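You operate a simulated robot arm through the tools that you are given. There is no shell and no other tool. Be economical: measure what you need, move in short steps, check, and stop when the job is done.

The job below is to be done with a simulated robot arm. You get a single attempt, and the scene is never put back.

JOB
Give the plant with the least water one stroke of the pump knob, alone on the felt tray.
Fine: ivy, begonia or primula; heather pot off to the table first; the watered pot goes back. Set down upright: heather pot, what you pick out.

It is judged by the outcome, as a careful person would: the job done as asked, and still so three seconds after it is handed in. It fails if anything else is knocked over, pushed out of place, dropped, spilled or broken.

ROBOT AND FRAMES
A 6-joint arm with a two-finger parallel gripper, fixed in place. Base frame: the origin is at the foot of the arm, x ahead of it, y to its left, z up; the work surface is at about z = 700. Units: mm, degrees, N and s.
With the tool pointing down near the work surface it reaches from about 320 to 820 mm from the base axis. Its first joint turns from -166.0 to 166.0 degrees. Payload 3.91 kg.
The tool frame sits at the grasp point between the pads (the TCP): z along the fingers, y along the line on which they close. The tips reach 30 mm beyond it. Largest opening 110 mm; finger width 20, thickness 10; the body of the gripper, 48 by 112 mm, starts 55 mm behind the TCP.
Orientation is that of the tool frame in the base frame, as a unit quaternion [w, x, y, z]. With the fingers straight down and closing along the base's y, the tool's x points along the base's -x, its y along +y and its z along -z.

CONTROLS
- The arm moves only by the tool drive_tool. Its argument "commands" is a list of rows, each a list of 3 entries, a list of its own where there are three numbers: the turn, a rotation vector about the tool's x, y, z in degrees, then the shift along the tool's x, y, z in m, then the finger opening in m, from 0 to 0.11. In form: [[[ax, ay, az], [tx, ty, tz], jaw], ...]. A call has 1 to 12 rows; each row is the pose to reach, as a shift and turn from the pose commanded when the call began, along the tool's axes at that moment. Each row takes 0.2 s and may step no farther than 50 mm and 8.6 degrees from the row before; otherwise, or with a gripper value out of range, the whole call is refused. Where a pose cannot be reached the arm comes as near as it can. A force on the tool above 90 N (or 10 N above the force at the start of the call, whichever is more), or a blocked arm, ends the call early, and 0.2 s more pass. Each finger travels about 45 mm/s and halts on what it meets, pressing with about 24 N; the grip force reading is that of the motor and also rises with nothing between the fingers. The clock runs only during rows and for 0.2 s after the last one: add rows that repeat a pose to give the fingers time. The reply holds the time, the measured pose of the TCP, the force on the tool along the base axes, the opening and the grip force, in the units named above and with some noise, with the torque about the TCP (base axes, N m) and any sound that the robot's microphone picked up.
- Cameras (640 x 400 px; columns grow to the right, rows downward): "scene" is fixed at [52.3, 513.3, 1503.6]; the picture's right is [-0.20, -0.98, 0.00], its down [-0.84, 0.18, -0.51] and it looks along [0.50, -0.10, -0.86] (base axes); focal length 214 px, centre (320, 200). "wrist" rides on the gripper at [77, 7, -115] in the tool frame; the picture's right is [-0.09, 1.00, 0.00], its down [-0.80, -0.07, -0.59] and it looks along [-0.59, -0.05, 0.80] (tool axes); focal length 270 px, centre (320, 200).
- snapshot(camera): a new picture of that camera. The clock stands still meanwhile.
- lift_body(by): slides the trunk up (or, below 0, down) by that many mm; the arm rides with it, the base frame stays. It gives what a move gives, with no picture.
- point_at(camera, pixels): there is no depth. For up to 12 entries [column, row, z] of the newest picture of that camera ("zoom" is the newest enlarged one), the place [x, y] in the base frame at which the ray of that pixel passes the height z, good to about 3 mm, but the place of the scene camera against the robot may be out by one fixed shift of up to 18 mm in any direction. The clock stands still meanwhile.
- zoom(camera, box): a new picture of the part [left, top, right, bottom] of that camera's present view, enlarged. The clock stands still meanwhile.
- job_done(): hands the job in; it is judged then, once.

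Go step by step. Measure first, check grasps and placings, and put right what went wrong. The budget is 80 turns and 46 pictures, counting those below and the enlarged ones. Unless the task says otherwise, let go and move clear before handing in, and close with one line.

The tools are called after "Emit:" as name(argument=value, ...) on one line, values as JSON. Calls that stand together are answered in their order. drive_tool: Moves the arm, as the interface text tells. Its arguments: {"type":"object","properties":{"commands":{"type":"array","items":{"type":"array"}}},"required":["commands"]} The other tools are called the same way: lift_body (by) slides the trunk up or down; snapshot (camera) takes a picture; point_at (camera, pixels) gives the place at which the rays of pixels pass given heights; zoom (camera, box) takes an enlarged picture of a part of a camera's view; job_done () hands the job in.

At the start:

```text
clock: 0.0
eef_pos: [387.0, 159.1, 1388.6]
ee_rot: [0.0, -0.001, 1.0, 0.0]
contact_force: [-0.1, -1.4, -0.2]
moment: [0.01, -0.02, 0.01]
gripper_width: 110.1
finger_force: 0.0
trunk travel left (down, up): [-525.0, 85.0]
```

scene: 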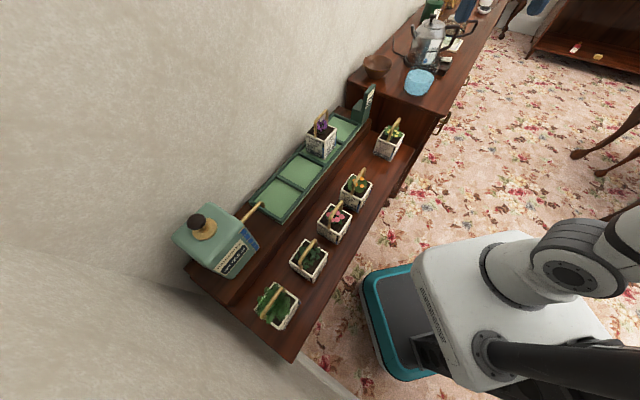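
wrist: 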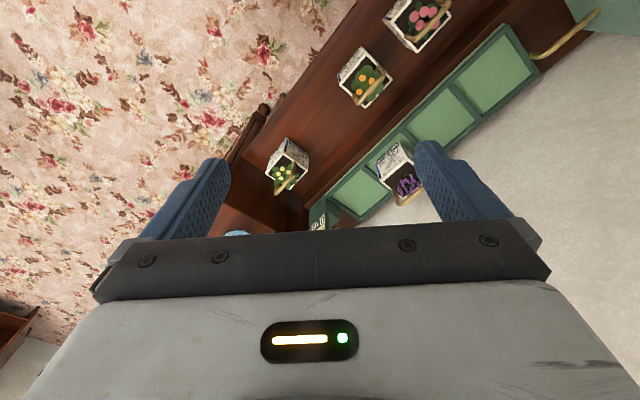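

The scene shows five pots on the table, a purple one (probably heather) on the tray at about (321,140), and a pump dispenser at about (215,240). I'll zoom in to identify the plants and any labels.

Emit:
zoom(camera="scene", box=[240, 170, 400, 340])

Emit:
zoom(camera="scene", box=[290, 70, 430, 200])

Emit:
zoom(camera="scene", box=[160, 180, 290, 290])

```text
2.35 times, centred on (320, 255) of scene
```

zoom: 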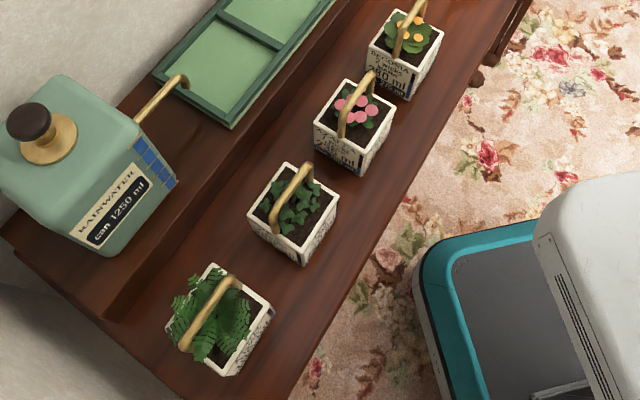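

```text
3.08 times, centred on (360, 135) of scene
```

zoom: 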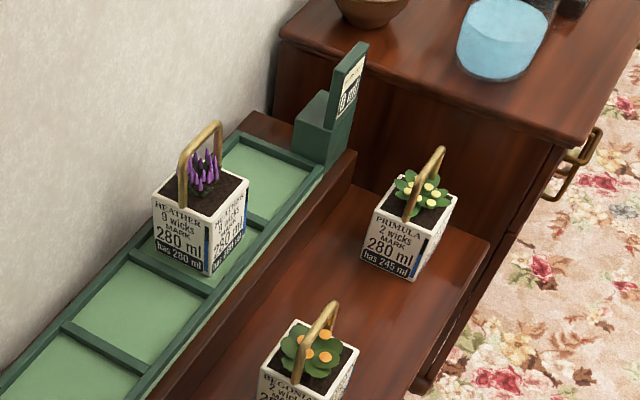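

```text
3.64 times, centred on (225, 235) of scene
```

zoom: 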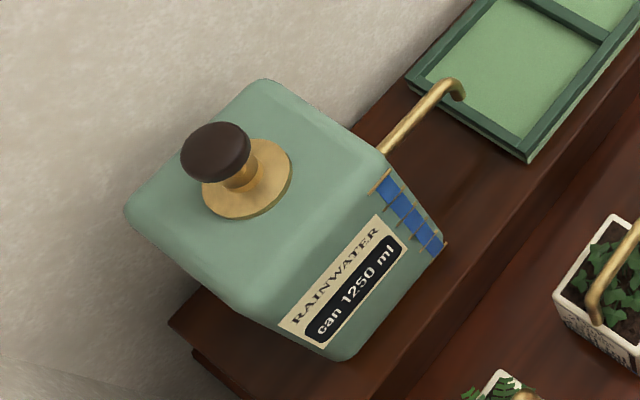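

Primula reads "has 245 ml" and heather 280 ml. I still need the begonia and ivy labels, plus the tray's sign.

Emit:
zoom(camera="scene", box=[335, 165, 380, 215])

Emit:
zoom(camera="scene", box=[285, 235, 335, 285])

Emit:
zoom(camera="scene", box=[345, 75, 395, 125])

Emit:
zoom(camera="wrist", box=[240, 0, 560, 230])

```text
8.00 times, centred on (358, 190) of scene
```

zoom: 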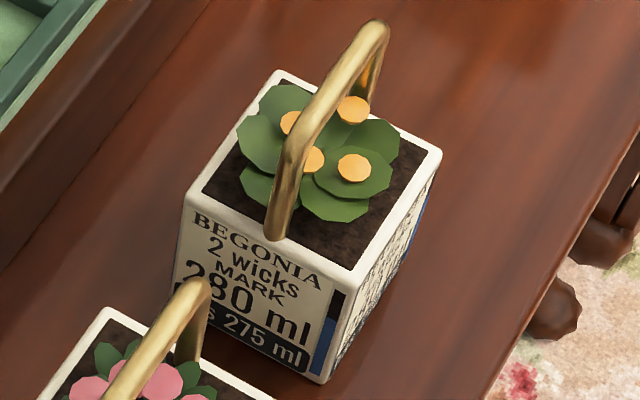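

```text
8.00 times, centred on (310, 260) of scene
```

zoom: 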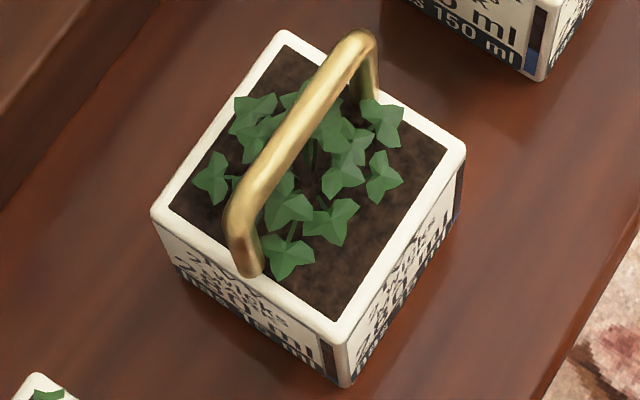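

```text
8.00 times, centred on (370, 100) of scene
```

zoom: 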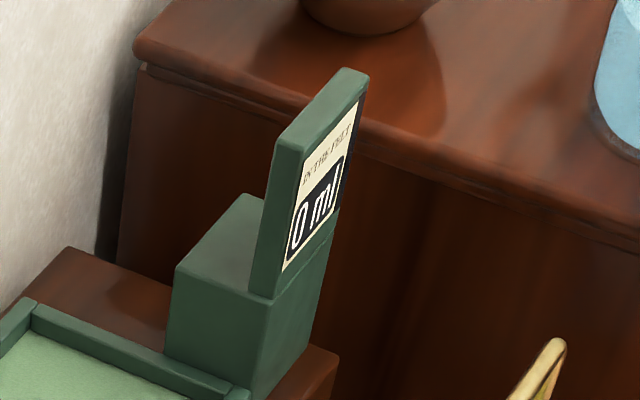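

```text
1.74 times, centred on (400, 115) of wrist
```

zoom: 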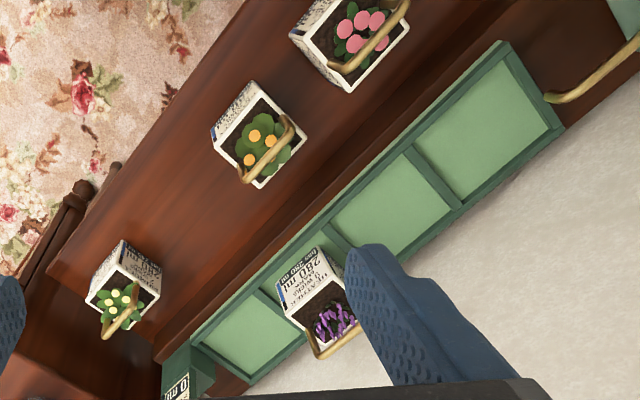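

Begonia has 275 and primula 245; the ivy's number is hidden by the steep angle. I'll measure the layout from the scene camera first.

Emit:
point_at(camera="scene", pixels=[[313.1, 283.5, 700], [312.5, 277.5, 770], [312.5, 277.5, 800], [305.6, 239, 780], [328.1, 253.5, 780], [289.4, 261.5, 780], [312.5, 277.5, 780], [375, 237, 700], [311, 355, 700], [263, 200, 720], [196, 222, 950], [330, 120, 780]])

Emit:
point_at(camera="scene", pixels=[[368, 207, 700], [350, 239, 700], [330, 245, 700], [403, 160, 700], [292, 330, 700], [293, 360, 700], [186, 268, 700], [405, 145, 700], [347, 87, 700]])

```text
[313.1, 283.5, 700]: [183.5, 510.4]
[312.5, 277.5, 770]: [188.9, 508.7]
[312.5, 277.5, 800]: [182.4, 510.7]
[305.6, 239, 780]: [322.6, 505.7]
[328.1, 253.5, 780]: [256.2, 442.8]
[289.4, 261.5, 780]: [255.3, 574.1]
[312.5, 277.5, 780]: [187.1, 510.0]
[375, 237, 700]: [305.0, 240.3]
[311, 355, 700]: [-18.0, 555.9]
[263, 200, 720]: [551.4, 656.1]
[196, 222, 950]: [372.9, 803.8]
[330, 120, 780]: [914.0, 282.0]
```

```text
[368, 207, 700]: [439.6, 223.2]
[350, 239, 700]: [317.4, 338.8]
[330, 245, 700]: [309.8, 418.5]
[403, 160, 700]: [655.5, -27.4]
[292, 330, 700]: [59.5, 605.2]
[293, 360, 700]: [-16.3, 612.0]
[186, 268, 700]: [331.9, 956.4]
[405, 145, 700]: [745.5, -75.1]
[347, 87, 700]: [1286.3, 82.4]
```

Pots are about 95 mm cubes, turned 45° to the base axes, with handles along the table direction (1,-1). I'll lower the trunk, then turn the wrist to look at the ivy label.

Emit:
lift_body(by=-350)

Emit:
drive_tool(commands=[[[0, 0, -7.5], [0.03, 0.025, 0], 0.11], [[0, 0, -15], [0.06, 0.05, 0], 0.11], [[0, 0, -22.5], [0.09, 0.075, 0], 0.11], [[0, 0, -30], [0.12, 0.1, 0], 0.11], [[0, 0, -37.5], [0.15, 0.125, 0], 0.11], [[0, 0, -45], [0.18, 0.15, 0], 0.11], [[0, 0, -45], [0.21, 0.18, 0.02], 0.11], [[0, 0, -45], [0.235, 0.21, 0.03], 0.11], [[0, 0, -45], [0.235, 0.21, 0.03], 0.11]])

Emit:
snapshot(camera="wrist")

```text
clock: 3.4
eef_pos: [386.6, 160.0, 1036.8]
ee_rot: [-0.001, 0.0, 1.0, 0.0]
contact_force: [0.1, 0.1, 0.2]
moment: [0.01, 0.0, -0.03]
gripper_width: 110.0
finger_force: 0.0
trunk travel left (down, up): [-175.0, 435.0]
```

```text
clock: 5.4
eef_pos: [152.2, 370.0, 1007.9]
ee_rot: [0.0, -0.383, 0.924, -0.001]
contact_force: [-0.3, -0.7, 0.0]
moment: [-0.02, 0.01, -0.01]
gripper_width: 110.0
finger_force: 0.0
trunk travel left (down, up): [-175.0, 435.0]
```

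```text
36 pictures are left
```

wrist: 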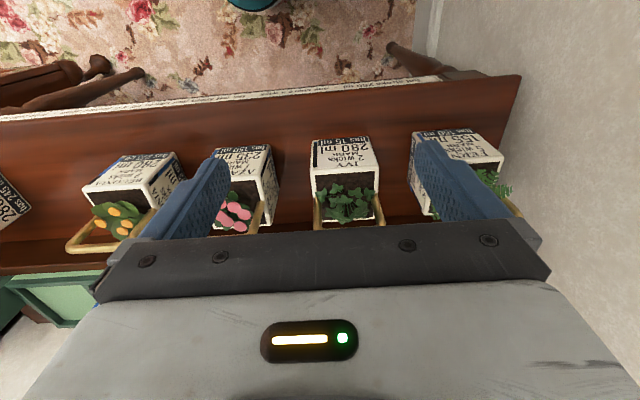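

The labels are visible upside-down, and there is also writing along the table's front edge. I'll zoom in on both.

Emit:
zoom(camera="wrist", box=[290, 110, 510, 240])

Emit:
zoom(camera="wrist", box=[200, 60, 460, 130])

Emit:
zoom(camera="wrist", box=[0, 70, 260, 240])

```text
2.91 times, centred on (400, 175) of wrist
```

zoom: 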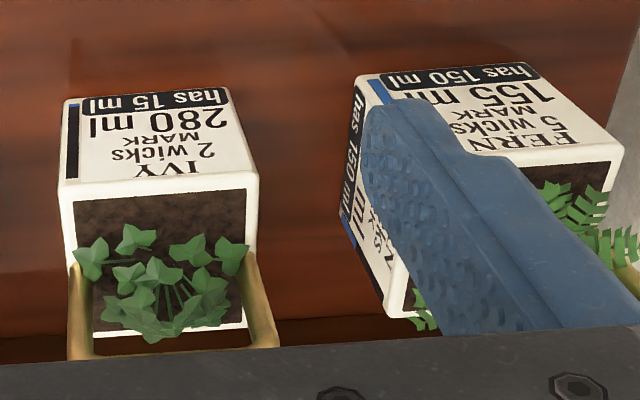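

```text
2.46 times, centred on (330, 95) of wrist
```

zoom: 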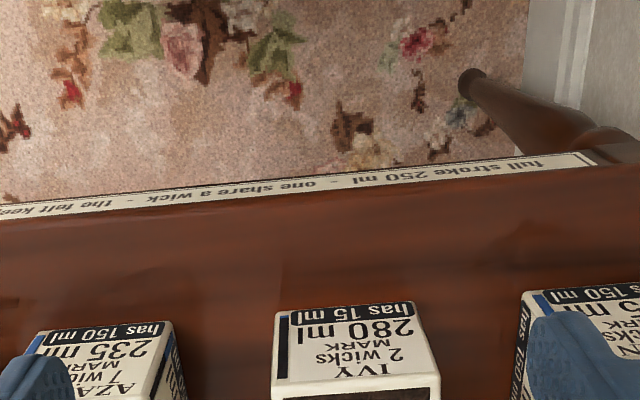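

```text
2.35 times, centred on (130, 155) of wrist
```

zoom: 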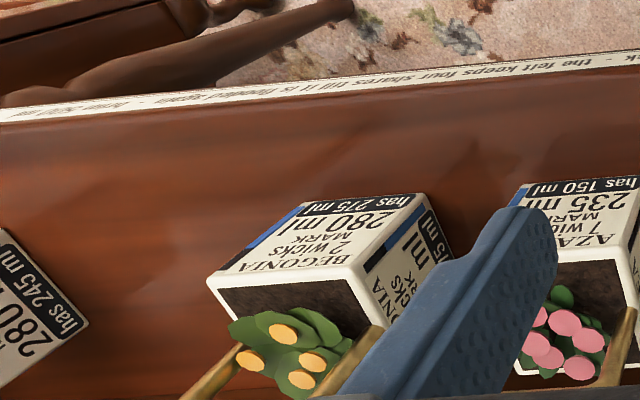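

The ivy has only 15 ml, the least by far, so it's the pick; the strip says a full stroke is 250 ml. Next I'll measure the ivy's corners from the wrist view and read the rest of the strip.

Emit:
point_at(camera="wrist", pixels=[[313.4, 142.4, 700], [368.4, 137.9, 700], [311.3, 174, 800], [378.7, 169.2, 800], [311.3, 174, 790], [378.7, 169.2, 790], [318, 225, 790], [386, 220, 790], [318, 225, 870], [377, 225, 870]])

Emit:
zoom(camera="wrist", box=[0, 90, 160, 130])

```text
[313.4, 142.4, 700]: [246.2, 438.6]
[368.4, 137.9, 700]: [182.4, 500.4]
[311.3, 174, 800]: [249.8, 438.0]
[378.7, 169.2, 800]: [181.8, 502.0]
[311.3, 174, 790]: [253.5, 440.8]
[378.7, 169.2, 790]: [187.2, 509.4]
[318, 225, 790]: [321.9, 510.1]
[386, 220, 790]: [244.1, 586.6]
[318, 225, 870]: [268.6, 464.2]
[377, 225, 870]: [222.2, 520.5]
```

```text
4.00 times, centred on (80, 110) of wrist
```

zoom: 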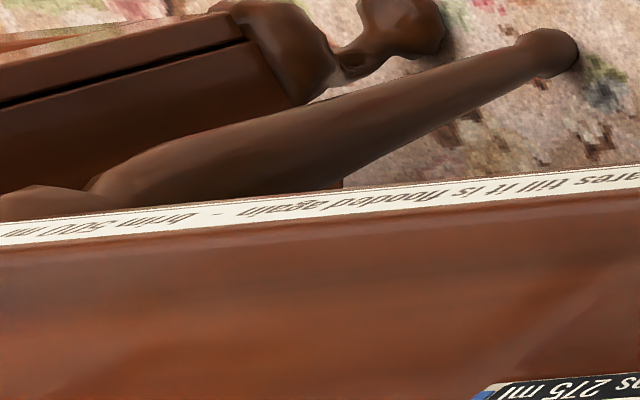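

The strip ends "brim 500 ml", so one stroke is safe. Now I'll locate the heather, tray, and pump roughly from the scene camera at a few heights.

Emit:
point_at(camera="scene", pixels=[[321, 132, 840], [321, 132, 880], [318, 118, 900], [297, 172, 740], [297, 172, 760], [280, 200, 750], [196, 221, 1000], [196, 221, 1050], [262, 206, 800], [400, 100, 900], [373, 170, 700], [385, 180, 700]])

Emit:
drive_tool(commands=[[[0, 0, 0], [0, -0.05, 0], 0.11], [[0, 0, 0], [0, -0.1, 0], 0.11], [[0, 0, 0], [0, -0.15, 0], 0.11], [[0, 0, 0], [0, -0.2, 0], 0.11], [[0, 0, 0], [0, -0.25, 0], 0.11], [[0, 0, 0], [0, -0.3, 0], 0.11], [[0, 0, 0], [0, -0.34, -0.02], 0.11], [[0, 0, 0], [-0.03, -0.37, -0.04], 0.11], [[0, 0, 0], [-0.03, -0.37, -0.04], 0.11]])

Emit:
snapshot(camera="wrist")

```text
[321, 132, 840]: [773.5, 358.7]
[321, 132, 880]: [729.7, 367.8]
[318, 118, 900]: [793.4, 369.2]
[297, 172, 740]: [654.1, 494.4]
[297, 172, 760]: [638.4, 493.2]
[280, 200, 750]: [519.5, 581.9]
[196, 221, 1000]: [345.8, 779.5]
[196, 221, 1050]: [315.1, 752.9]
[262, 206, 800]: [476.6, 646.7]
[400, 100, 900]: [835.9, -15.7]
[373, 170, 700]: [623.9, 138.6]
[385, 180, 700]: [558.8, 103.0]
```

```text
clock: 7.4
eef_pos: [433.9, 129.0, 1047.8]
ee_rot: [0.0, -0.384, 0.923, 0.0]
contact_force: [0.4, 0.8, 0.1]
moment: [-0.03, 0.01, 0.0]
gripper_width: 110.2
finger_force: 0.0
trunk travel left (down, up): [-175.0, 435.0]
```

```text
31 pictures are left
```

wrist: 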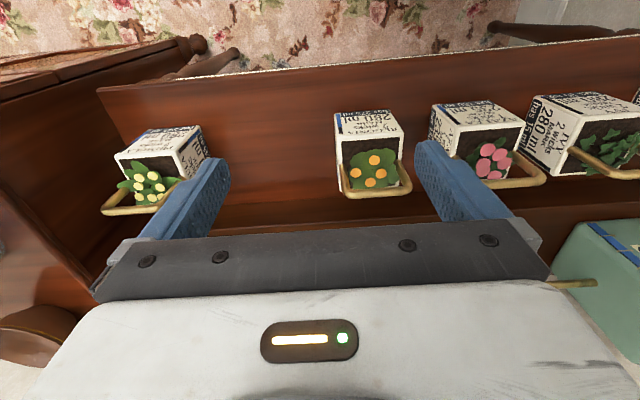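

The gripper body hides anything beyond row 230, so to see the heather I have to hover near it. I'll move forward toward about (690,315), staying high.

Emit:
drive_tool(commands=[[[0, 0, 0], [-0.045, -0.01, 0], 0.11], [[0, 0, 0], [-0.09, -0.02, 0], 0.11], [[0, 0, 0], [-0.135, -0.03, 0], 0.11], [[0, 0, 0], [-0.18, -0.04, 0], 0.11], [[0, 0, 0], [-0.225, -0.05, 0], 0.11], [[0, 0, 0], [-0.265, -0.05, 0], 0.11], [[0, 0, 0], [-0.3, -0.05, 0], 0.11], [[0, 0, 0], [-0.3, -0.05, 0], 0.11]])

Emit:
snapshot(camera="wrist")

```text
clock: 9.2
eef_pos: [618.8, 267.2, 1005.3]
ee_rot: [0.002, -0.383, 0.924, 0.0]
contact_force: [0.3, -0.1, -0.5]
moment: [0.04, -0.03, -0.03]
gripper_width: 110.2
finger_force: 0.1
out of reach, approached as far as the arm can: row 5, 6, 7, 8
trunk travel left (down, up): [-175.0, 435.0]
```

```text
30 pictures are left
```

wrist: 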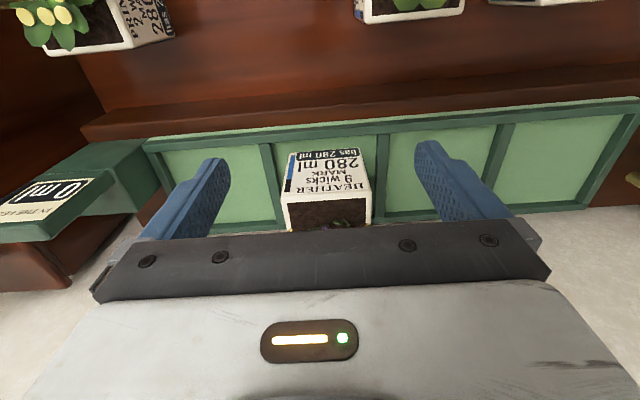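

The heather's front face is visible at (283–371,148–205). I'll compute its position at several heights; the known pot width (bottom edge about 88) fixes the height.

Emit:
point_at(camera="wrist", pixels=[[291, 153, 740], [361, 148, 740], [291, 153, 770], [361, 148, 770], [283, 203, 840], [371, 193, 840], [283, 203, 870], [371, 193, 870], [262, 143, 760], [378, 133, 760], [501, 123, 760], [620, 113, 760]])

Emit:
zoom(camera="wrist", box=[240, 100, 420, 230])

```text
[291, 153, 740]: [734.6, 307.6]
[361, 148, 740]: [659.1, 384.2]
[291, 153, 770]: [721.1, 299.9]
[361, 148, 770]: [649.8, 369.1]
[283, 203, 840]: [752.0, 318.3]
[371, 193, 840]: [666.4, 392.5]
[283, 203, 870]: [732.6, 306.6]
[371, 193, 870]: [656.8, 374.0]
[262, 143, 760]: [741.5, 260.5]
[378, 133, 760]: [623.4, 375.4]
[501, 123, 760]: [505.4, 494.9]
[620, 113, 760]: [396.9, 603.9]
```

```text
3.08 times, centred on (330, 165) of wrist
```

zoom: 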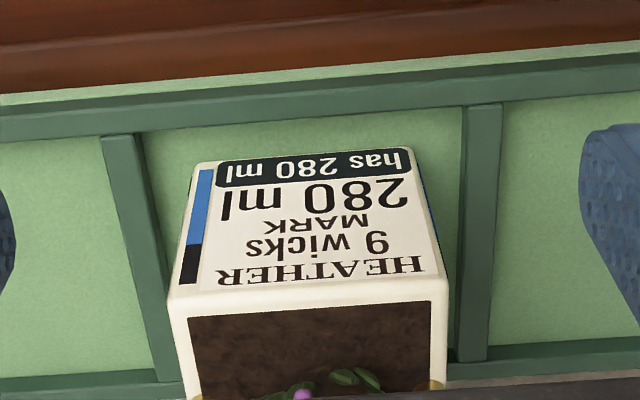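

I'll requery with refined pixels to fix heights.

Emit:
point_at(camera="wrist", pixels=[[288.4, 152.7, 770], [358.6, 148.1, 770], [288.4, 152.7, 800], [358.6, 148.1, 800], [280.6, 194.2, 870], [370.9, 191, 870], [280.6, 194.2, 890], [370.9, 191, 890], [145, 157, 770], [640, 120, 770], [60, 155, 900], [84, 131, 770]])

Emit:
point_at(camera="scene", pixels=[[340, 138, 870], [306.5, 145, 870], [318, 159, 790], [322.5, 155.5, 870], [340, 138, 890], [328.5, 160.5, 790], [230, 238, 800]])

```text
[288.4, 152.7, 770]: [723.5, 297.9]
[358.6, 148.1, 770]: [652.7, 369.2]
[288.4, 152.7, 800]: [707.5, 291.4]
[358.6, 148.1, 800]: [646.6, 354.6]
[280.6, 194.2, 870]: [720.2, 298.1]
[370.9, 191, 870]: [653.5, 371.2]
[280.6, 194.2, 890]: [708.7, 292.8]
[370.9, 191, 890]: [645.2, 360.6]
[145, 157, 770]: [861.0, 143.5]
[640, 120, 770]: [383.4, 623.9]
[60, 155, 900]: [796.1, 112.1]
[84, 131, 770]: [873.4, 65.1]
```

```text
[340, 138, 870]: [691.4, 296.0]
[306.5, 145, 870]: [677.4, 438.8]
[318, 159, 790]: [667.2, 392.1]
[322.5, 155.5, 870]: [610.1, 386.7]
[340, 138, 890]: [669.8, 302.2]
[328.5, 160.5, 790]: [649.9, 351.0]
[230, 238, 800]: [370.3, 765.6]
```

I'll cross-check the shared front corner with the scene camera's pixels: bottom (323.3,159.4), rim (323.3,143.4).

Emit:
point_at(camera="scene", pixels=[[323.3, 159.4, 770], [323.3, 159.4, 790], [323.3, 143.4, 870], [323.3, 143.4, 890], [336.6, 128.5, 870], [336.6, 128.5, 890], [335.6, 146.4, 770], [335.6, 146.4, 790], [313.1, 283.5, 700], [312.5, 277.5, 798], [305.5, 132.7, 870], [305.5, 132.7, 890]])

```text
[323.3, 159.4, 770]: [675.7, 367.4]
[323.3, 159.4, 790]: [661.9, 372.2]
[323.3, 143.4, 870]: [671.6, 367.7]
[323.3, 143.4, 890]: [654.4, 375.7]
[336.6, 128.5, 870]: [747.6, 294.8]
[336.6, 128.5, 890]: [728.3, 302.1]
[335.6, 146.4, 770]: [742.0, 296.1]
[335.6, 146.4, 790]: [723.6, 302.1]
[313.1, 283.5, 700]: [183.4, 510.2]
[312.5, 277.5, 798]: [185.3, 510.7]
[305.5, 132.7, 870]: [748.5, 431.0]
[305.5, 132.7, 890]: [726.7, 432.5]
```

The heather base seems to be at z ≈ 785, rim ≈ 885, centre near (713,361), radius about 800. I'll raise the trunk to gain reach, then check the pose.

Emit:
lift_body(by=150)

Emit:
drive_tool(commands=[[[0, 0, 0], [0, 0, 0.03], 0.11], [[0, 0, 0], [0, 0, 0.06], 0.11], [[0, 0, 0], [-0.02, 0, 0.08], 0.11], [[0, 0, 0], [-0.04, 0, 0.08], 0.11], [[0, 0, 0], [-0.06, 0, 0.08], 0.11], [[0, 0, 0], [-0.06, 0, 0.08], 0.11]])

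Emit:
snapshot(camera="wrist")

```text
clock: 11.0
eef_pos: [617.7, 266.6, 1154.7]
ee_rot: [0.001, -0.382, 0.924, 0.001]
contact_force: [-0.5, -1.0, 0.4]
moment: [0.02, 0.0, 0.02]
gripper_width: 109.9
finger_force: 0.0
trunk travel left (down, up): [-325.0, 285.0]
```

```text
clock: 12.4
eef_pos: [659.2, 309.5, 1075.0]
ee_rot: [0.0, -0.383, 0.924, 0.001]
contact_force: [1.1, 0.7, -0.6]
moment: [-0.03, 0.02, -0.03]
gripper_width: 109.9
finger_force: 0.1
trunk travel left (down, up): [-325.0, 285.0]
```

```text
28 pictures are left
```

wrist: 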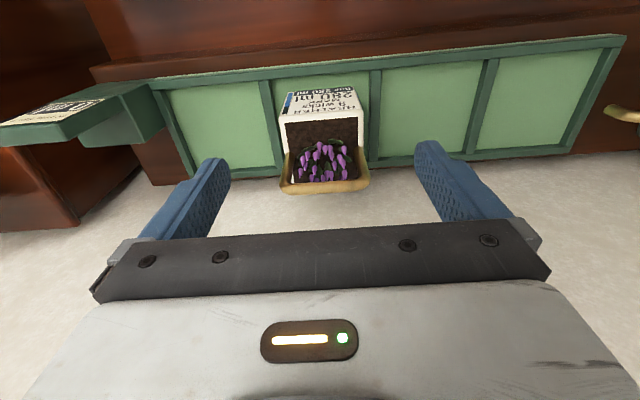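

The handle is fully visible at about (280–368,150–193). I'll zoom in to measure the handle and tray.

Emit:
zoom(camera="wrist", box=[260, 70, 390, 200])

```text
3.08 times, centred on (325, 135) of wrist
```

zoom: 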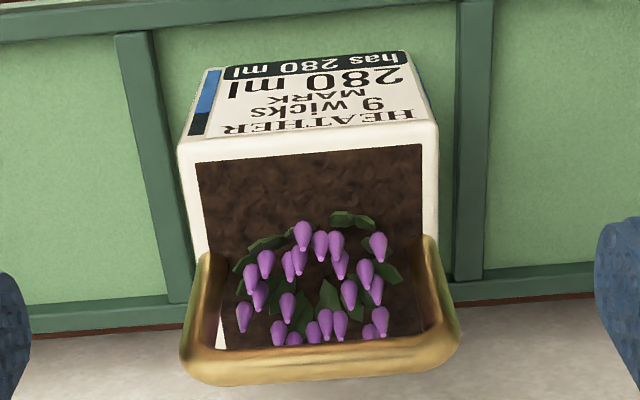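

Emit:
point_at(camera="zoom", pixels=[[207, 70, 770], [403, 52, 770], [207, 70, 790], [403, 52, 790], [178, 143, 870], [438, 122, 870], [178, 143, 890], [438, 122, 890], [322, 352, 940], [322, 352, 960], [205, 260, 880], [432, 240, 880]])

```text
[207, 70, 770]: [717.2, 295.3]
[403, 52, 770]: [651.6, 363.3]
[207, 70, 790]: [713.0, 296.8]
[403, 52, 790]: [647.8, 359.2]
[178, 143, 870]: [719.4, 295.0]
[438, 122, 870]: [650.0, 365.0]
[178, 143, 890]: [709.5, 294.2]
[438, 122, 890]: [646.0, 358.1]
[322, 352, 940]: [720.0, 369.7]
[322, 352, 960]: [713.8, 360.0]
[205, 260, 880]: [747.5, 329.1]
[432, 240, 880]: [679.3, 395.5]
```

The two views agree: heather base z ≈ 783, rim ≈ 881, centre (714,361), and the handle bar is at z ≈ 957 along (1,-1). I'll gauge the tray's back edge and wall, plus cell positions, before turning the gripper 90°.

Emit:
point_at(camera="wrist", pixels=[[248, 178, 795], [400, 163, 795], [570, 153, 795], [250, 71, 795], [400, 58, 795], [620, 37, 795], [374, 110, 790], [490, 100, 790], [267, 120, 790], [165, 130, 790], [190, 184, 795], [630, 113, 900]])

Emit:
drive_tool(commands=[[[0, 0, 8], [0, 0, 0], 0.11], [[0, 0, 16], [0, 0, 0], 0.1], [[0, 0, 24], [0, 0, 0], 0.09], [[0, 0, 32], [0, 0, 0], 0.08], [[0, 0, 40], [0, 0, 0], 0.07], [[0, 0, 48], [0, 0, 0], 0.06], [[0, 0, 56], [0, 0, 0], 0.06], [[0, 0, 64], [0, 0, 0], 0.06], [[0, 0, 72], [0, 0, 0], 0.06], [[0, 0, 80], [0, 0, 0], 0.06], [[0, 0, 88], [0, 0, 0], 0.06], [[0, 0, 90], [0, 0, 0], 0.06]])

```text
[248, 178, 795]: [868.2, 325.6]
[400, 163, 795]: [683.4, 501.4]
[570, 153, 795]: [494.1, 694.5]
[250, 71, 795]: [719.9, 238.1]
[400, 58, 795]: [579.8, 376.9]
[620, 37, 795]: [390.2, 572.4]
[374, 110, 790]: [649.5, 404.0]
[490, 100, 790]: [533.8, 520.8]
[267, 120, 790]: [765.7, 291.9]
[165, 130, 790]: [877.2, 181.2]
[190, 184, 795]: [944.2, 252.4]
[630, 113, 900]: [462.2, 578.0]
```

```text
clock: 15.0
eef_pos: [660.0, 309.2, 1073.8]
ee_rot: [0.002, 0.383, 0.924, 0.0]
contact_force: [-0.2, -0.2, -0.6]
moment: [-0.05, 0.0, 0.01]
gripper_width: 60.0
finger_force: 0.0
trunk travel left (down, up): [-325.0, 285.0]
```

The tray front edge is at x+y ≈ 958 and the wall past 1187, so clearance is fine. Cell pitch is about 163 mm. I'll now hover above the heather handle and check.

Emit:
drive_tool(commands=[[[0, 0, 0], [0, 0.04, 0], 0.06], [[0, 0, 0], [-0.001, 0.075, 0], 0.06], [[0, 0, 0], [-0.001, 0.075, 0.035], 0.06], [[0, 0, 0], [-0.001, 0.075, 0.054], 0.06], [[0, 0, 0], [-0.001, 0.075, 0.054], 0.06]])

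Emit:
snapshot(camera="wrist")

```text
clock: 16.2
eef_pos: [676.6, 340.9, 1013.3]
ee_rot: [0.001, 0.383, 0.924, 0.001]
contact_force: [0.2, 0.3, 0.2]
moment: [0.04, -0.01, 0.04]
gripper_width: 60.2
finger_force: 0.0
out of reach, approached as far as the arm can: row 1, 2, 3, 4, 5
trunk travel left (down, up): [-325.0, 285.0]
```

```text
26 pictures are left
```

wrist: 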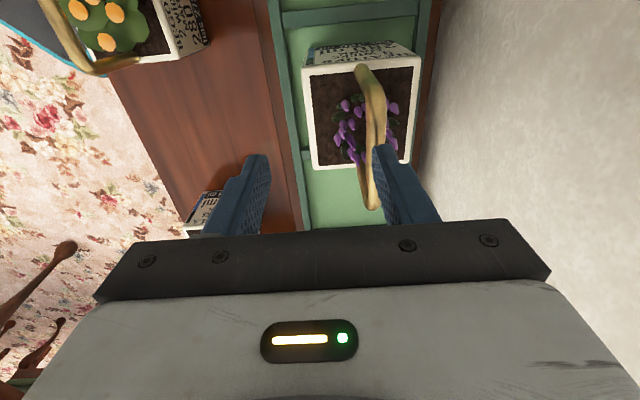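

The arm stopped short at radius 757, so the trunk needs to go higher. I'll lift 150 more, then move over and come down.

Emit:
lift_body(by=150)

Emit:
drive_tool(commands=[[[0, 0, 0], [0, 0, 0.04], 0.06], [[0, 0, 0], [0, 0, 0.08], 0.06], [[0, 0, 0], [0, 0, 0.12], 0.06], [[0, 0, 0], [0, 0, 0.13], 0.06]])

```text
clock: 17.9
eef_pos: [677.2, 340.0, 1163.2]
ee_rot: [0.0, 0.384, 0.923, 0.002]
contact_force: [-0.1, -0.3, 0.9]
moment: [-0.01, 0.02, -0.04]
gripper_width: 60.1
finger_force: 0.0
trunk travel left (down, up): [-475.0, 135.0]
```

```text
clock: 18.9
eef_pos: [677.8, 342.4, 1032.8]
ee_rot: [0.002, 0.382, 0.924, 0.001]
contact_force: [-0.3, 0.0, 0.7]
moment: [0.01, 0.01, 0.03]
gripper_width: 60.0
finger_force: 0.1
trunk travel left (down, up): [-475.0, 135.0]
```

Commands now track. Moving over the handle at z ≈ 1013, then a check picture.

Emit:
drive_tool(commands=[[[0, 0, 0], [-0.006, 0.02, 0], 0.06], [[0, 0, 0], [-0.012, 0.0395, 0], 0.06], [[0, 0, 0], [-0.012, 0.0395, 0.02], 0.06], [[0, 0, 0], [-0.012, 0.0395, 0.02], 0.06]])

Emit:
snapshot(camera="wrist")

```text
clock: 19.9
eef_pos: [714.6, 359.7, 1012.8]
ee_rot: [0.001, 0.382, 0.924, 0.001]
contact_force: [-0.1, 0.1, -0.3]
moment: [0.02, -0.02, 0.02]
gripper_width: 60.0
finger_force: 0.0
trunk travel left (down, up): [-475.0, 135.0]
```

```text
25 pictures are left
```

wrist: 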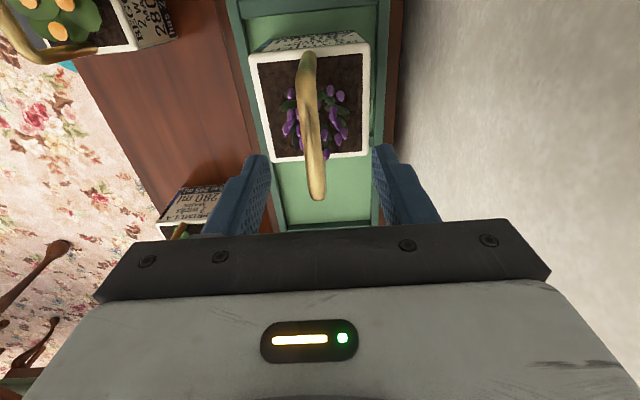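

The bar at (308–317, 60–195) is centred between the fingers. I'll descend 54 mm and close.

Emit:
drive_tool(commands=[[[0, 0, 0], [0, 0, 0.025], 0.06], [[0, 0, 0], [0, 0, 0.045], 0.06], [[0, 0, 0], [0, 0, 0.054], 0.06], [[0, 0, 0], [0, 0, 0.054], 0.04], [[0, 0, 0], [0, 0, 0.054], 0.02], [[0, 0, 0], [0, 0, 0.054], 0], [[0, 0, 0], [0, 0, 0.054], 0], [[0, 0, 0], [0, 0, 0.054], 0], [[0, 0, 0], [0, 0, 0.054], 0]])

Emit:
snapshot(camera="wrist")

```text
clock: 21.9
eef_pos: [713.9, 360.8, 959.1]
ee_rot: [0.002, 0.383, 0.924, 0.002]
contact_force: [-1.2, -2.6, 1.0]
moment: [0.02, -0.01, -0.02]
gripper_width: 12.0
finger_force: 24.3
trunk travel left (down, up): [-475.0, 135.0]
```

```text
24 pictures are left
```

wrist: 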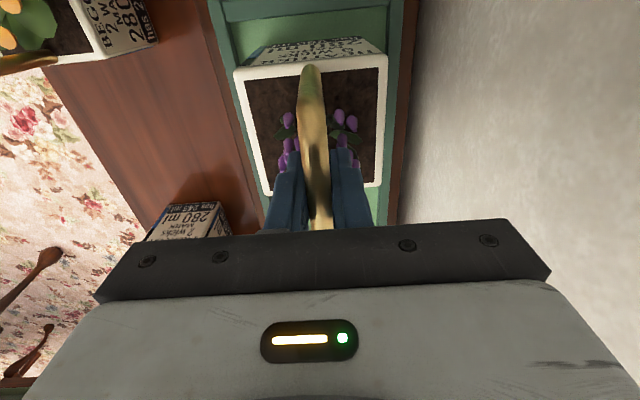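

Grip confirmed (12 mm, 24 N). Before lifting, I'll locate the begonia and primula to choose the drop spot in the gap.

Emit:
point_at(camera="scene", pixels=[[357, 186.9, 798], [390.8, 135, 798], [373, 183.75, 798], [376, 213, 700], [378, 157, 700], [369, 218, 700]])

Emit:
zoom(camera="scene", box=[290, 70, 430, 220])

```text
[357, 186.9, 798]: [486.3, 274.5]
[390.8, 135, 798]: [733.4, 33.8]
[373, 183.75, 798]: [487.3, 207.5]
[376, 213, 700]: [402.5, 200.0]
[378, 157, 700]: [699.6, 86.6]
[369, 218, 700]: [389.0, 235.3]
```

```text
2.67 times, centred on (360, 145) of scene
```

zoom: 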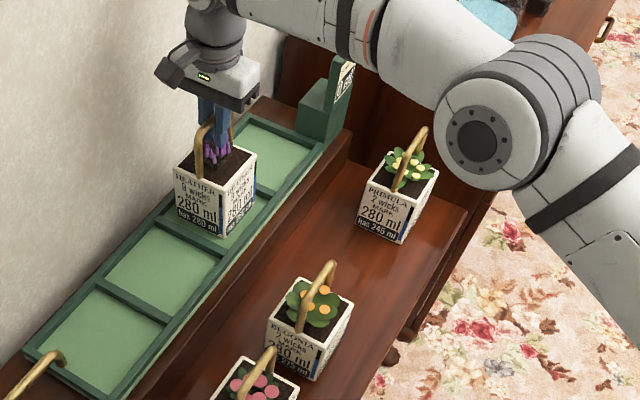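

The begonia is at about (485,266) and the primula at (732,26), so the gap centre is (607,145). I'll lift the heather 60 mm.

Emit:
drive_tool(commands=[[[0, 0, 0], [0, 0, -0.008], 0], [[0, 0, 0], [0, 0, -0.02], 0], [[0, 0, 0], [0, 0, -0.035], 0], [[0, 0, 0], [0, 0, -0.05], 0], [[0, 0, 0], [0, 0, -0.065], 0], [[0, 0, 0], [0, 0, -0.065], 0]])

Emit:
snapshot(camera="wrist")

```text
clock: 23.3
eef_pos: [714.6, 359.4, 1023.7]
ee_rot: [0.0, 0.383, 0.924, 0.001]
contact_force: [-0.1, 0.1, -7.2]
moment: [0.0, -0.01, -0.01]
gripper_width: 11.6
finger_force: 23.8
trunk travel left (down, up): [-475.0, 135.0]
```

```text
22 pictures are left
```

wrist: 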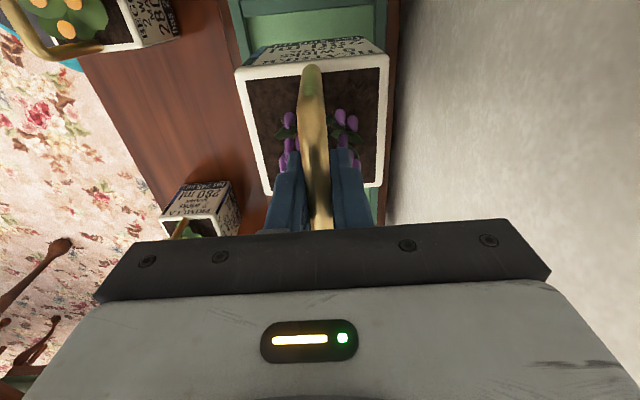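

The heather hangs level at 7.2 N. I'll slide it along the tray direction, then back over the table gap, and start lowering.

Emit:
drive_tool(commands=[[[0, 0, 0], [-0.038, 0, 0], 0], [[0, 0, 0], [-0.077, 0, 0], 0], [[0, 0, 0], [-0.077, -0.035, 0], 0], [[0, 0, 0], [-0.077, -0.075, 0], 0], [[0, 0, 0], [-0.077, -0.115, 0], 0], [[0, 0, 0], [-0.077, -0.155, 0], 0], [[0, 0, 0], [-0.077, -0.195, 0], 0], [[0, 0, 0], [-0.077, -0.228, 0], 0], [[0, 0, 0], [-0.077, -0.228, 0.03], 0], [[0, 0, 0], [-0.077, -0.228, 0.06], 0], [[0, 0, 0], [-0.077, -0.228, 0.06], 0]])

Emit:
snapshot(camera="wrist")

Emit:
snapshot(camera="scene")

```text
clock: 25.7
eef_pos: [762.5, 257.5, 1033.5]
ee_rot: [0.0, 0.382, 0.924, 0.0]
contact_force: [0.6, 0.9, -7.3]
moment: [0.02, 0.0, 0.0]
gripper_width: 11.7
finger_force: 24.0
out of reach, approached as far as the arm can: row 1, 2, 3, 4, 5, 6, 7, 8, 9, 10, 11
trunk travel left (down, up): [-475.0, 135.0]
```

```text
21 pictures are left
```

wrist: 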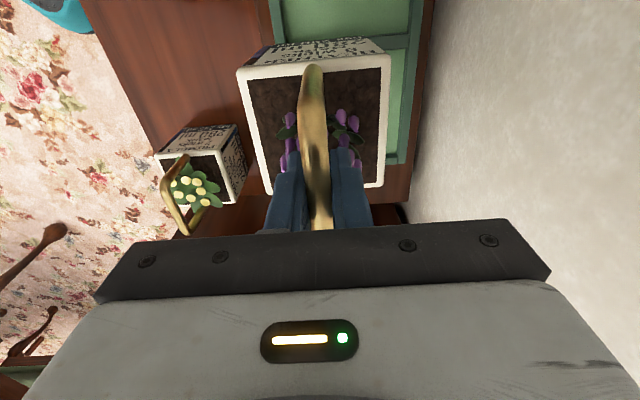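

```text
20 pictures are left
```

scene: 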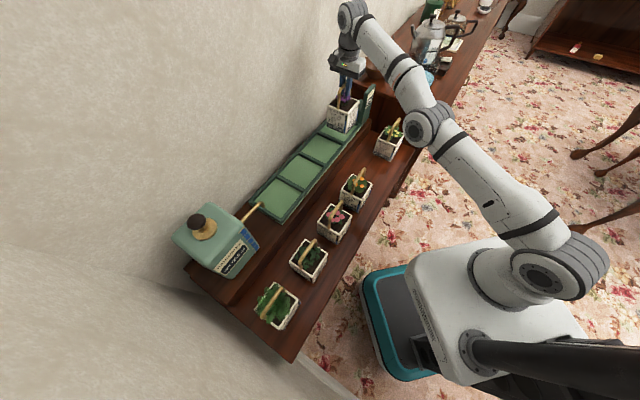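

The straight leg was at the reach limit: the arm stopped at (762,257), still holding the pot level. I'll go directly back toward (607,145) at this height.

Emit:
drive_tool(commands=[[[0, 0, 0], [0.006, -0.038, 0], 0], [[0, 0, 0], [0.012, -0.076, 0], 0], [[0, 0, 0], [0.018, -0.114, 0], 0], [[0, 0, 0], [0.024, -0.152, 0], 0], [[0, 0, 0], [0.03, -0.19, 0], 0], [[0, 0, 0], [0.03, -0.19, 0], 0]])

```text
clock: 27.1
eef_pos: [763.7, 240.8, 1052.6]
ee_rot: [0.0, 0.382, 0.924, 0.0]
contact_force: [-0.5, 0.3, -7.4]
moment: [-0.02, 0.0, 0.07]
gripper_width: 11.8
finger_force: 24.3
out of reach, approached as far as the arm can: row 1, 2, 3, 4, 5, 6
trunk travel left (down, up): [-475.0, 135.0]
```

The solver seems caught near the arm's stretched limit. I'll try a small step, inward and down, to bring it off the singularity.

Emit:
drive_tool(commands=[[[0, 0, 0], [0, -0.005, 0.01], 0], [[0, 0, 0], [0, -0.01, 0.02], 0], [[0, 0, 0], [0, -0.015, 0.03], 0], [[0, 0, 0], [0, -0.02, 0.03], 0]])

```text
clock: 28.1
eef_pos: [769.7, 237.4, 1036.7]
ee_rot: [0.0, 0.383, 0.924, 0.0]
contact_force: [-0.9, -0.2, -6.7]
moment: [-0.02, 0.02, -0.02]
gripper_width: 11.9
finger_force: 23.9
out of reach, approached as far as the arm can: row 1, 2, 3, 4
trunk travel left (down, up): [-475.0, 135.0]
```

Still at the boundary. Earlier a straight-down move got the arm off it, so I'll go 40 mm straight down (pot bottom stays above the tray rim).

Emit:
drive_tool(commands=[[[0, 0, 0], [0, 0, 0.02], 0], [[0, 0, 0], [0, 0, 0.04], 0], [[0, 0, 0], [0, 0, 0.04], 0]])

```text
clock: 28.9
eef_pos: [777.9, 239.6, 998.7]
ee_rot: [0.0, 0.383, 0.924, 0.0]
contact_force: [-1.1, -0.5, -7.7]
moment: [0.03, -0.01, -0.02]
gripper_width: 11.9
finger_force: 24.5
out of reach, approached as far as the arm can: row 1, 2, 3
trunk travel left (down, up): [-475.0, 135.0]
```

It slid along the boundary with the elbow locked. Both earlier recoveries came after a trunk move, so I'll lift the trunk 80 and then pull in and down.

Emit:
lift_body(by=80)

Emit:
drive_tool(commands=[[[0, 0, 0], [0, -0.02, 0.03], 0], [[0, 0, 0], [0, -0.04, 0.055], 0], [[0, 0, 0], [0, -0.04, 0.055], 0]])

```text
clock: 30.1
eef_pos: [777.5, 238.3, 1079.1]
ee_rot: [0.0, 0.383, 0.924, 0.001]
contact_force: [-0.1, 0.3, -8.1]
moment: [0.0, -0.02, 0.04]
gripper_width: 11.8
finger_force: 23.8
trunk travel left (down, up): [-555.0, 55.0]
```

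```text
clock: 30.9
eef_pos: [788.3, 227.1, 1043.4]
ee_rot: [-0.002, 0.382, 0.924, -0.001]
contact_force: [-0.1, -0.1, -7.4]
moment: [-0.03, -0.02, 0.0]
gripper_width: 11.8
finger_force: 24.1
out of reach, approached as far as the arm can: row 1, 2, 3
trunk travel left (down, up): [-555.0, 55.0]
```

All stop points fit a sphere of radius about 831 mm, so the elbow is locked straight. The earlier release came from fast, large downward steps; I'll lift the trunk the last 50 and use 50 mm down steps.

Emit:
lift_body(by=50)

Emit:
drive_tool(commands=[[[0, 0, 0], [0, 0, 0.049], 0], [[0, 0, 0], [0, -0.02, 0.09], 0], [[0, 0, 0], [0, -0.04, 0.09], 0]])

```text
clock: 31.8
eef_pos: [789.1, 226.4, 1091.7]
ee_rot: [-0.001, 0.382, 0.924, -0.002]
contact_force: [0.9, 0.4, -6.9]
moment: [0.01, 0.0, 0.06]
gripper_width: 11.7
finger_force: 24.4
trunk travel left (down, up): [-605.0, 5.0]
```

```text
clock: 32.6
eef_pos: [800.7, 214.3, 1010.4]
ee_rot: [-0.001, 0.383, 0.924, -0.001]
contact_force: [0.1, -0.4, -6.9]
moment: [-0.02, -0.03, -0.06]
gripper_width: 11.6
finger_force: 24.1
out of reach, approached as far as the arm can: row 1, 2, 3
trunk travel left (down, up): [-605.0, 5.0]
```

Still locked. I'll try the opposite sense: upward and inward, where the elbow may flex the right way.

Emit:
drive_tool(commands=[[[0, 0, 0], [0, 0, -0.045], 0], [[0, 0, 0], [0.01, -0.02, -0.085], 0], [[0, 0, 0], [0.02, -0.05, -0.12], 0], [[0, 0, 0], [0.02, -0.09, -0.13], 0], [[0, 0, 0], [0.02, -0.12, -0.13], 0]])

```text
clock: 33.8
eef_pos: [788.1, 197.5, 1134.1]
ee_rot: [-0.001, 0.382, 0.924, -0.001]
contact_force: [-0.4, -0.6, -7.7]
moment: [0.0, 0.02, -0.01]
gripper_width: 11.8
finger_force: 24.0
out of reach, approached as far as the arm can: row 2, 3, 4, 5
trunk travel left (down, up): [-605.0, 5.0]
```

A first row straight up was accepted, so the arm follows its reach sphere. I'll ride it upward and inward (safe, open air); lowering the trunk then brings the pot in and down.

Emit:
drive_tool(commands=[[[0, 0, 0], [0.0039, -0.0064, -0.042], 0], [[0, 0, 0], [0.0103, -0.0172, -0.084], 0], [[0, 0, 0], [0.018, -0.03, -0.126], 0], [[0, 0, 0], [0.027, -0.045, -0.168], 0], [[0, 0, 0], [0.0374, -0.0625, -0.21], 0], [[0, 0, 0], [0.0482, -0.0804, -0.248], 0], [[0, 0, 0], [0.0482, -0.0804, -0.248], 0]])

```text
clock: 35.4
eef_pos: [696.6, 172.5, 1381.0]
ee_rot: [-0.002, 0.382, 0.924, 0.0]
contact_force: [-0.1, 0.1, -7.5]
moment: [-0.03, 0.02, -0.01]
gripper_width: 11.5
finger_force: 24.3
trunk travel left (down, up): [-605.0, 5.0]
```

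Every row was reached: now at (697,173,1381). I'll lower the trunk 300, then try a straight-down step like the one that unlocked earlier.

Emit:
lift_body(by=-250)

Emit:
drive_tool(commands=[[[0, 0, 0], [0, 0, 0.03], 0], [[0, 0, 0], [0, 0, 0.06], 0], [[0, 0, 0], [0, -0.01, 0.08], 0], [[0, 0, 0], [0, -0.03, 0.08], 0], [[0, 0, 0], [0, -0.03, 0.08], 0]])

```text
clock: 38.0
eef_pos: [694.9, 171.6, 1131.0]
ee_rot: [0.0, 0.383, 0.924, 0.0]
contact_force: [-0.3, -0.8, -8.1]
moment: [-0.05, -0.04, 0.0]
gripper_width: 11.7
finger_force: 24.2
trunk travel left (down, up): [-355.0, 255.0]
```

```text
clock: 39.2
eef_pos: [674.4, 151.3, 1050.8]
ee_rot: [0.0, 0.382, 0.924, 0.0]
contact_force: [-0.3, -0.7, -7.2]
moment: [-0.01, 0.04, 0.01]
gripper_width: 11.8
finger_force: 23.7
trunk travel left (down, up): [-355.0, 255.0]
```

Unlocked and tracking. Now to (607,145), then down to z ≈ 895.

Emit:
drive_tool(commands=[[[0, 0, 0], [0.022, -0.026, 0], 0], [[0, 0, 0], [0.043, -0.052, 0], 0], [[0, 0, 0], [0.043, -0.052, 0.035], 0], [[0, 0, 0], [0.043, -0.052, 0.07], 0], [[0, 0, 0], [0.043, -0.052, 0.105], 0], [[0, 0, 0], [0.043, -0.052, 0.14], 0], [[0, 0, 0], [0.043, -0.052, 0.155], 0], [[0, 0, 0], [0.043, -0.052, 0.155], 0]])

Emit:
snapshot(camera="scene")

```text
clock: 41.0
eef_pos: [607.3, 143.9, 896.5]
ee_rot: [0.0, 0.382, 0.924, 0.0]
contact_force: [0.0, -0.8, -7.9]
moment: [0.02, 0.03, -0.02]
gripper_width: 11.7
finger_force: 24.0
trunk travel left (down, up): [-355.0, 255.0]
```

```text
19 pictures are left
```

scene: 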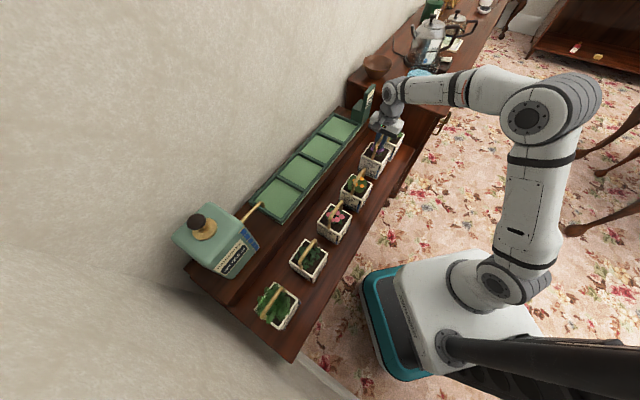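

The heather hangs over the gap between the begonia and primula. I'll lower in small steps watching the weight.

Emit:
drive_tool(commands=[[[0, 0, 0], [0, 0, 0.005], 0], [[0, 0, 0], [0, 0, 0.01], 0], [[0, 0, 0], [0, 0, 0.014], 0], [[0, 0, 0], [0, 0, 0.014], 0]])

```text
clock: 42.0
eef_pos: [606.7, 144.7, 882.1]
ee_rot: [0.0, 0.381, 0.925, 0.0]
contact_force: [0.7, 0.4, -8.3]
moment: [0.01, 0.0, 0.02]
gripper_width: 11.7
finger_force: 23.7
trunk travel left (down, up): [-355.0, 255.0]
```

Emit:
drive_tool(commands=[[[0, 0, 0], [0, 0, 0.002], 0], [[0, 0, 0], [0, 0, 0.004], 0], [[0, 0, 0], [0, 0, 0.004], 0]])

```text
clock: 42.8
eef_pos: [607.8, 145.2, 879.5]
ee_rot: [-0.001, 0.383, 0.924, 0.0]
contact_force: [0.2, -0.2, -7.3]
moment: [-0.01, -0.03, 0.0]
gripper_width: 11.8
finger_force: 23.9
trunk travel left (down, up): [-355.0, 255.0]
```

Emit:
drive_tool(commands=[[[0, 0, 0], [0, 0, 0.002], 0], [[0, 0, 0], [0, 0, 0.004], 0], [[0, 0, 0], [0, 0, 0.004], 0]])

```text
clock: 43.6
eef_pos: [606.6, 145.1, 875.1]
ee_rot: [0.0, 0.382, 0.924, 0.0]
contact_force: [-0.5, 0.3, -7.3]
moment: [0.0, 0.01, -0.01]
gripper_width: 11.6
finger_force: 23.5
trunk travel left (down, up): [-355.0, 255.0]
```

Emit:
drive_tool(commands=[[[0, 0, 0], [0, 0, 0.002], 0], [[0, 0, 0], [0, 0, 0.004], 0], [[0, 0, 0], [0, 0, 0.004], 0]])

```text
clock: 44.4
eef_pos: [607.0, 143.6, 870.4]
ee_rot: [0.001, 0.383, 0.924, 0.0]
contact_force: [0.0, 0.0, -7.3]
moment: [-0.01, 0.03, -0.02]
gripper_width: 11.6
finger_force: 23.7
trunk travel left (down, up): [-355.0, 255.0]
```

Emit:
drive_tool(commands=[[[0, 0, 0], [0, 0, 0.002], 0], [[0, 0, 0], [0, 0, 0.004], 0], [[0, 0, 0], [0, 0, 0.004], 0]])

Emit:
zoom(camera="scene", box=[340, 110, 420, 190])

```text
clock: 45.2
eef_pos: [606.4, 144.7, 867.5]
ee_rot: [0.0, 0.382, 0.924, 0.001]
contact_force: [-0.7, -0.6, 2.1]
moment: [-0.14, -0.14, -0.02]
gripper_width: 11.6
finger_force: 24.1
trunk travel left (down, up): [-355.0, 255.0]
```

```text
5.00 times, centred on (380, 150) of scene
```

zoom: 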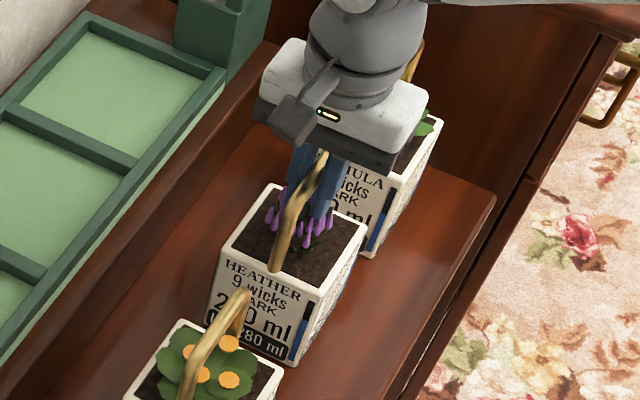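

The weight transferred at z ≈ 868 and the pot stands upright. I'll release and rise.

Emit:
drive_tool(commands=[[[0, 0, 0], [0, 0, 0], 0.02], [[0, 0, 0], [0, 0, 0], 0.04], [[0, 0, 0], [0, 0, 0], 0.05], [[0, 0, 0], [0, 0, 0], 0.05], [[0, 0, 0], [0, 0, -0.03], 0.05], [[0, 0, 0], [0, 0, -0.07], 0.05], [[0, 0, 0], [0, 0, -0.11], 0.05], [[0, 0, 0], [0, 0, -0.14], 0.05], [[0, 0, 0], [0, 0, -0.14], 0.05]])

Emit:
snapshot(camera="wrist")

```text
clock: 47.2
eef_pos: [605.8, 144.2, 1008.2]
ee_rot: [0.0, 0.383, 0.924, 0.001]
contact_force: [0.9, 0.4, 0.0]
moment: [0.0, -0.03, -0.05]
gripper_width: 50.2
finger_force: 0.0
trunk travel left (down, up): [-355.0, 255.0]
```

```text
17 pictures are left
```

wrist: 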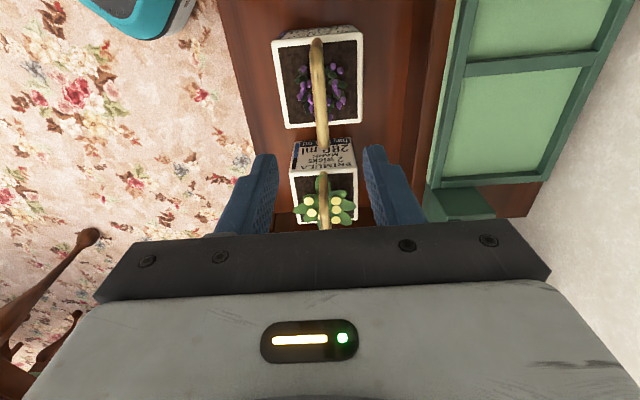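

The heather is free and upright at (318,85). Now I'll slide at height along the table line to the ivy.

Emit:
drive_tool(commands=[[[0, 0, 0], [0.046, 0, 0], 0.05], [[0, 0, 0], [0.092, 0, 0], 0.05], [[0, 0, 0], [0.138, 0, 0], 0.05], [[0, 0, 0], [0.184, 0, 0], 0.05], [[0, 0, 0], [0.23, 0, 0], 0.05], [[0, 0, 0], [0.276, 0, 0], 0.05], [[0, 0, 0], [0.322, 0, 0], 0.05], [[0, 0, 0], [0.368, 0, 0], 0.05], [[0, 0, 0], [0.414, 0, 0], 0.05], [[0, 0, 0], [0.46, 0, 0], 0.05], [[0, 0, 0], [0.506, 0, 0], 0.05], [[0, 0, 0], [0.506, 0, 0], 0.05]])

Emit:
snapshot(camera="wrist")

```text
clock: 49.8
eef_pos: [249.6, 503.4, 1007.8]
ee_rot: [0.001, 0.383, 0.924, 0.0]
contact_force: [0.8, -0.5, 0.4]
moment: [0.02, 0.01, -0.02]
gripper_width: 50.0
finger_force: 0.2
trunk travel left (down, up): [-355.0, 255.0]
```

```text
16 pictures are left
```

wrist: 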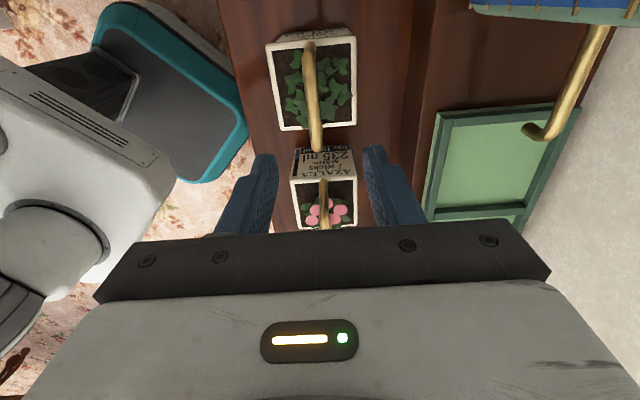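

Compared with the heather view, the ivy sits about 6 px left, so I shift −5.5 mm in tool y and −2 mm in tool x, descend 139 mm, and close.

Emit:
drive_tool(commands=[[[0, 0, 0], [-0.002, -0.0055, 0.04], 0.05], [[0, 0, 0], [-0.002, -0.0055, 0.08], 0.05], [[0, 0, 0], [-0.002, -0.0055, 0.115], 0.05], [[0, 0, 0], [-0.002, -0.0055, 0.139], 0.05], [[0, 0, 0], [-0.002, -0.0055, 0.139], 0.05], [[0, 0, 0], [-0.002, -0.0055, 0.139], 0.03], [[0, 0, 0], [-0.002, -0.0055, 0.139], 0.01], [[0, 0, 0], [-0.002, -0.0055, 0.139], 0], [[0, 0, 0], [-0.002, -0.0055, 0.139], 0], [[0, 0, 0], [-0.002, -0.0055, 0.139], 0]])

Emit:
snapshot(camera="wrist")

```text
clock: 52.0
eef_pos: [245.8, 496.6, 867.7]
ee_rot: [0.0, 0.382, 0.924, 0.0]
contact_force: [-0.3, -1.3, -0.6]
moment: [-0.05, -0.04, -0.04]
gripper_width: 11.8
finger_force: 23.7
trunk travel left (down, up): [-355.0, 255.0]
```

```text
15 pictures are left
```

wrist: 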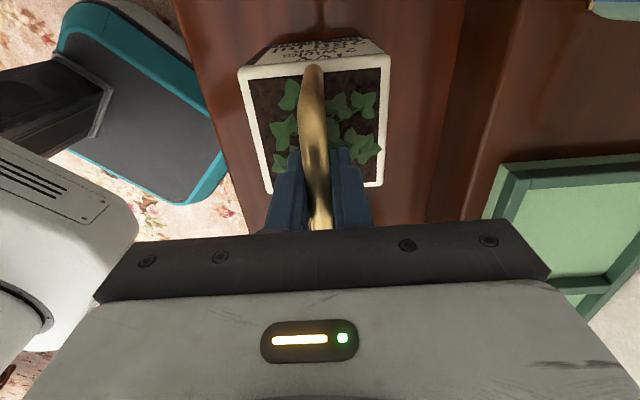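

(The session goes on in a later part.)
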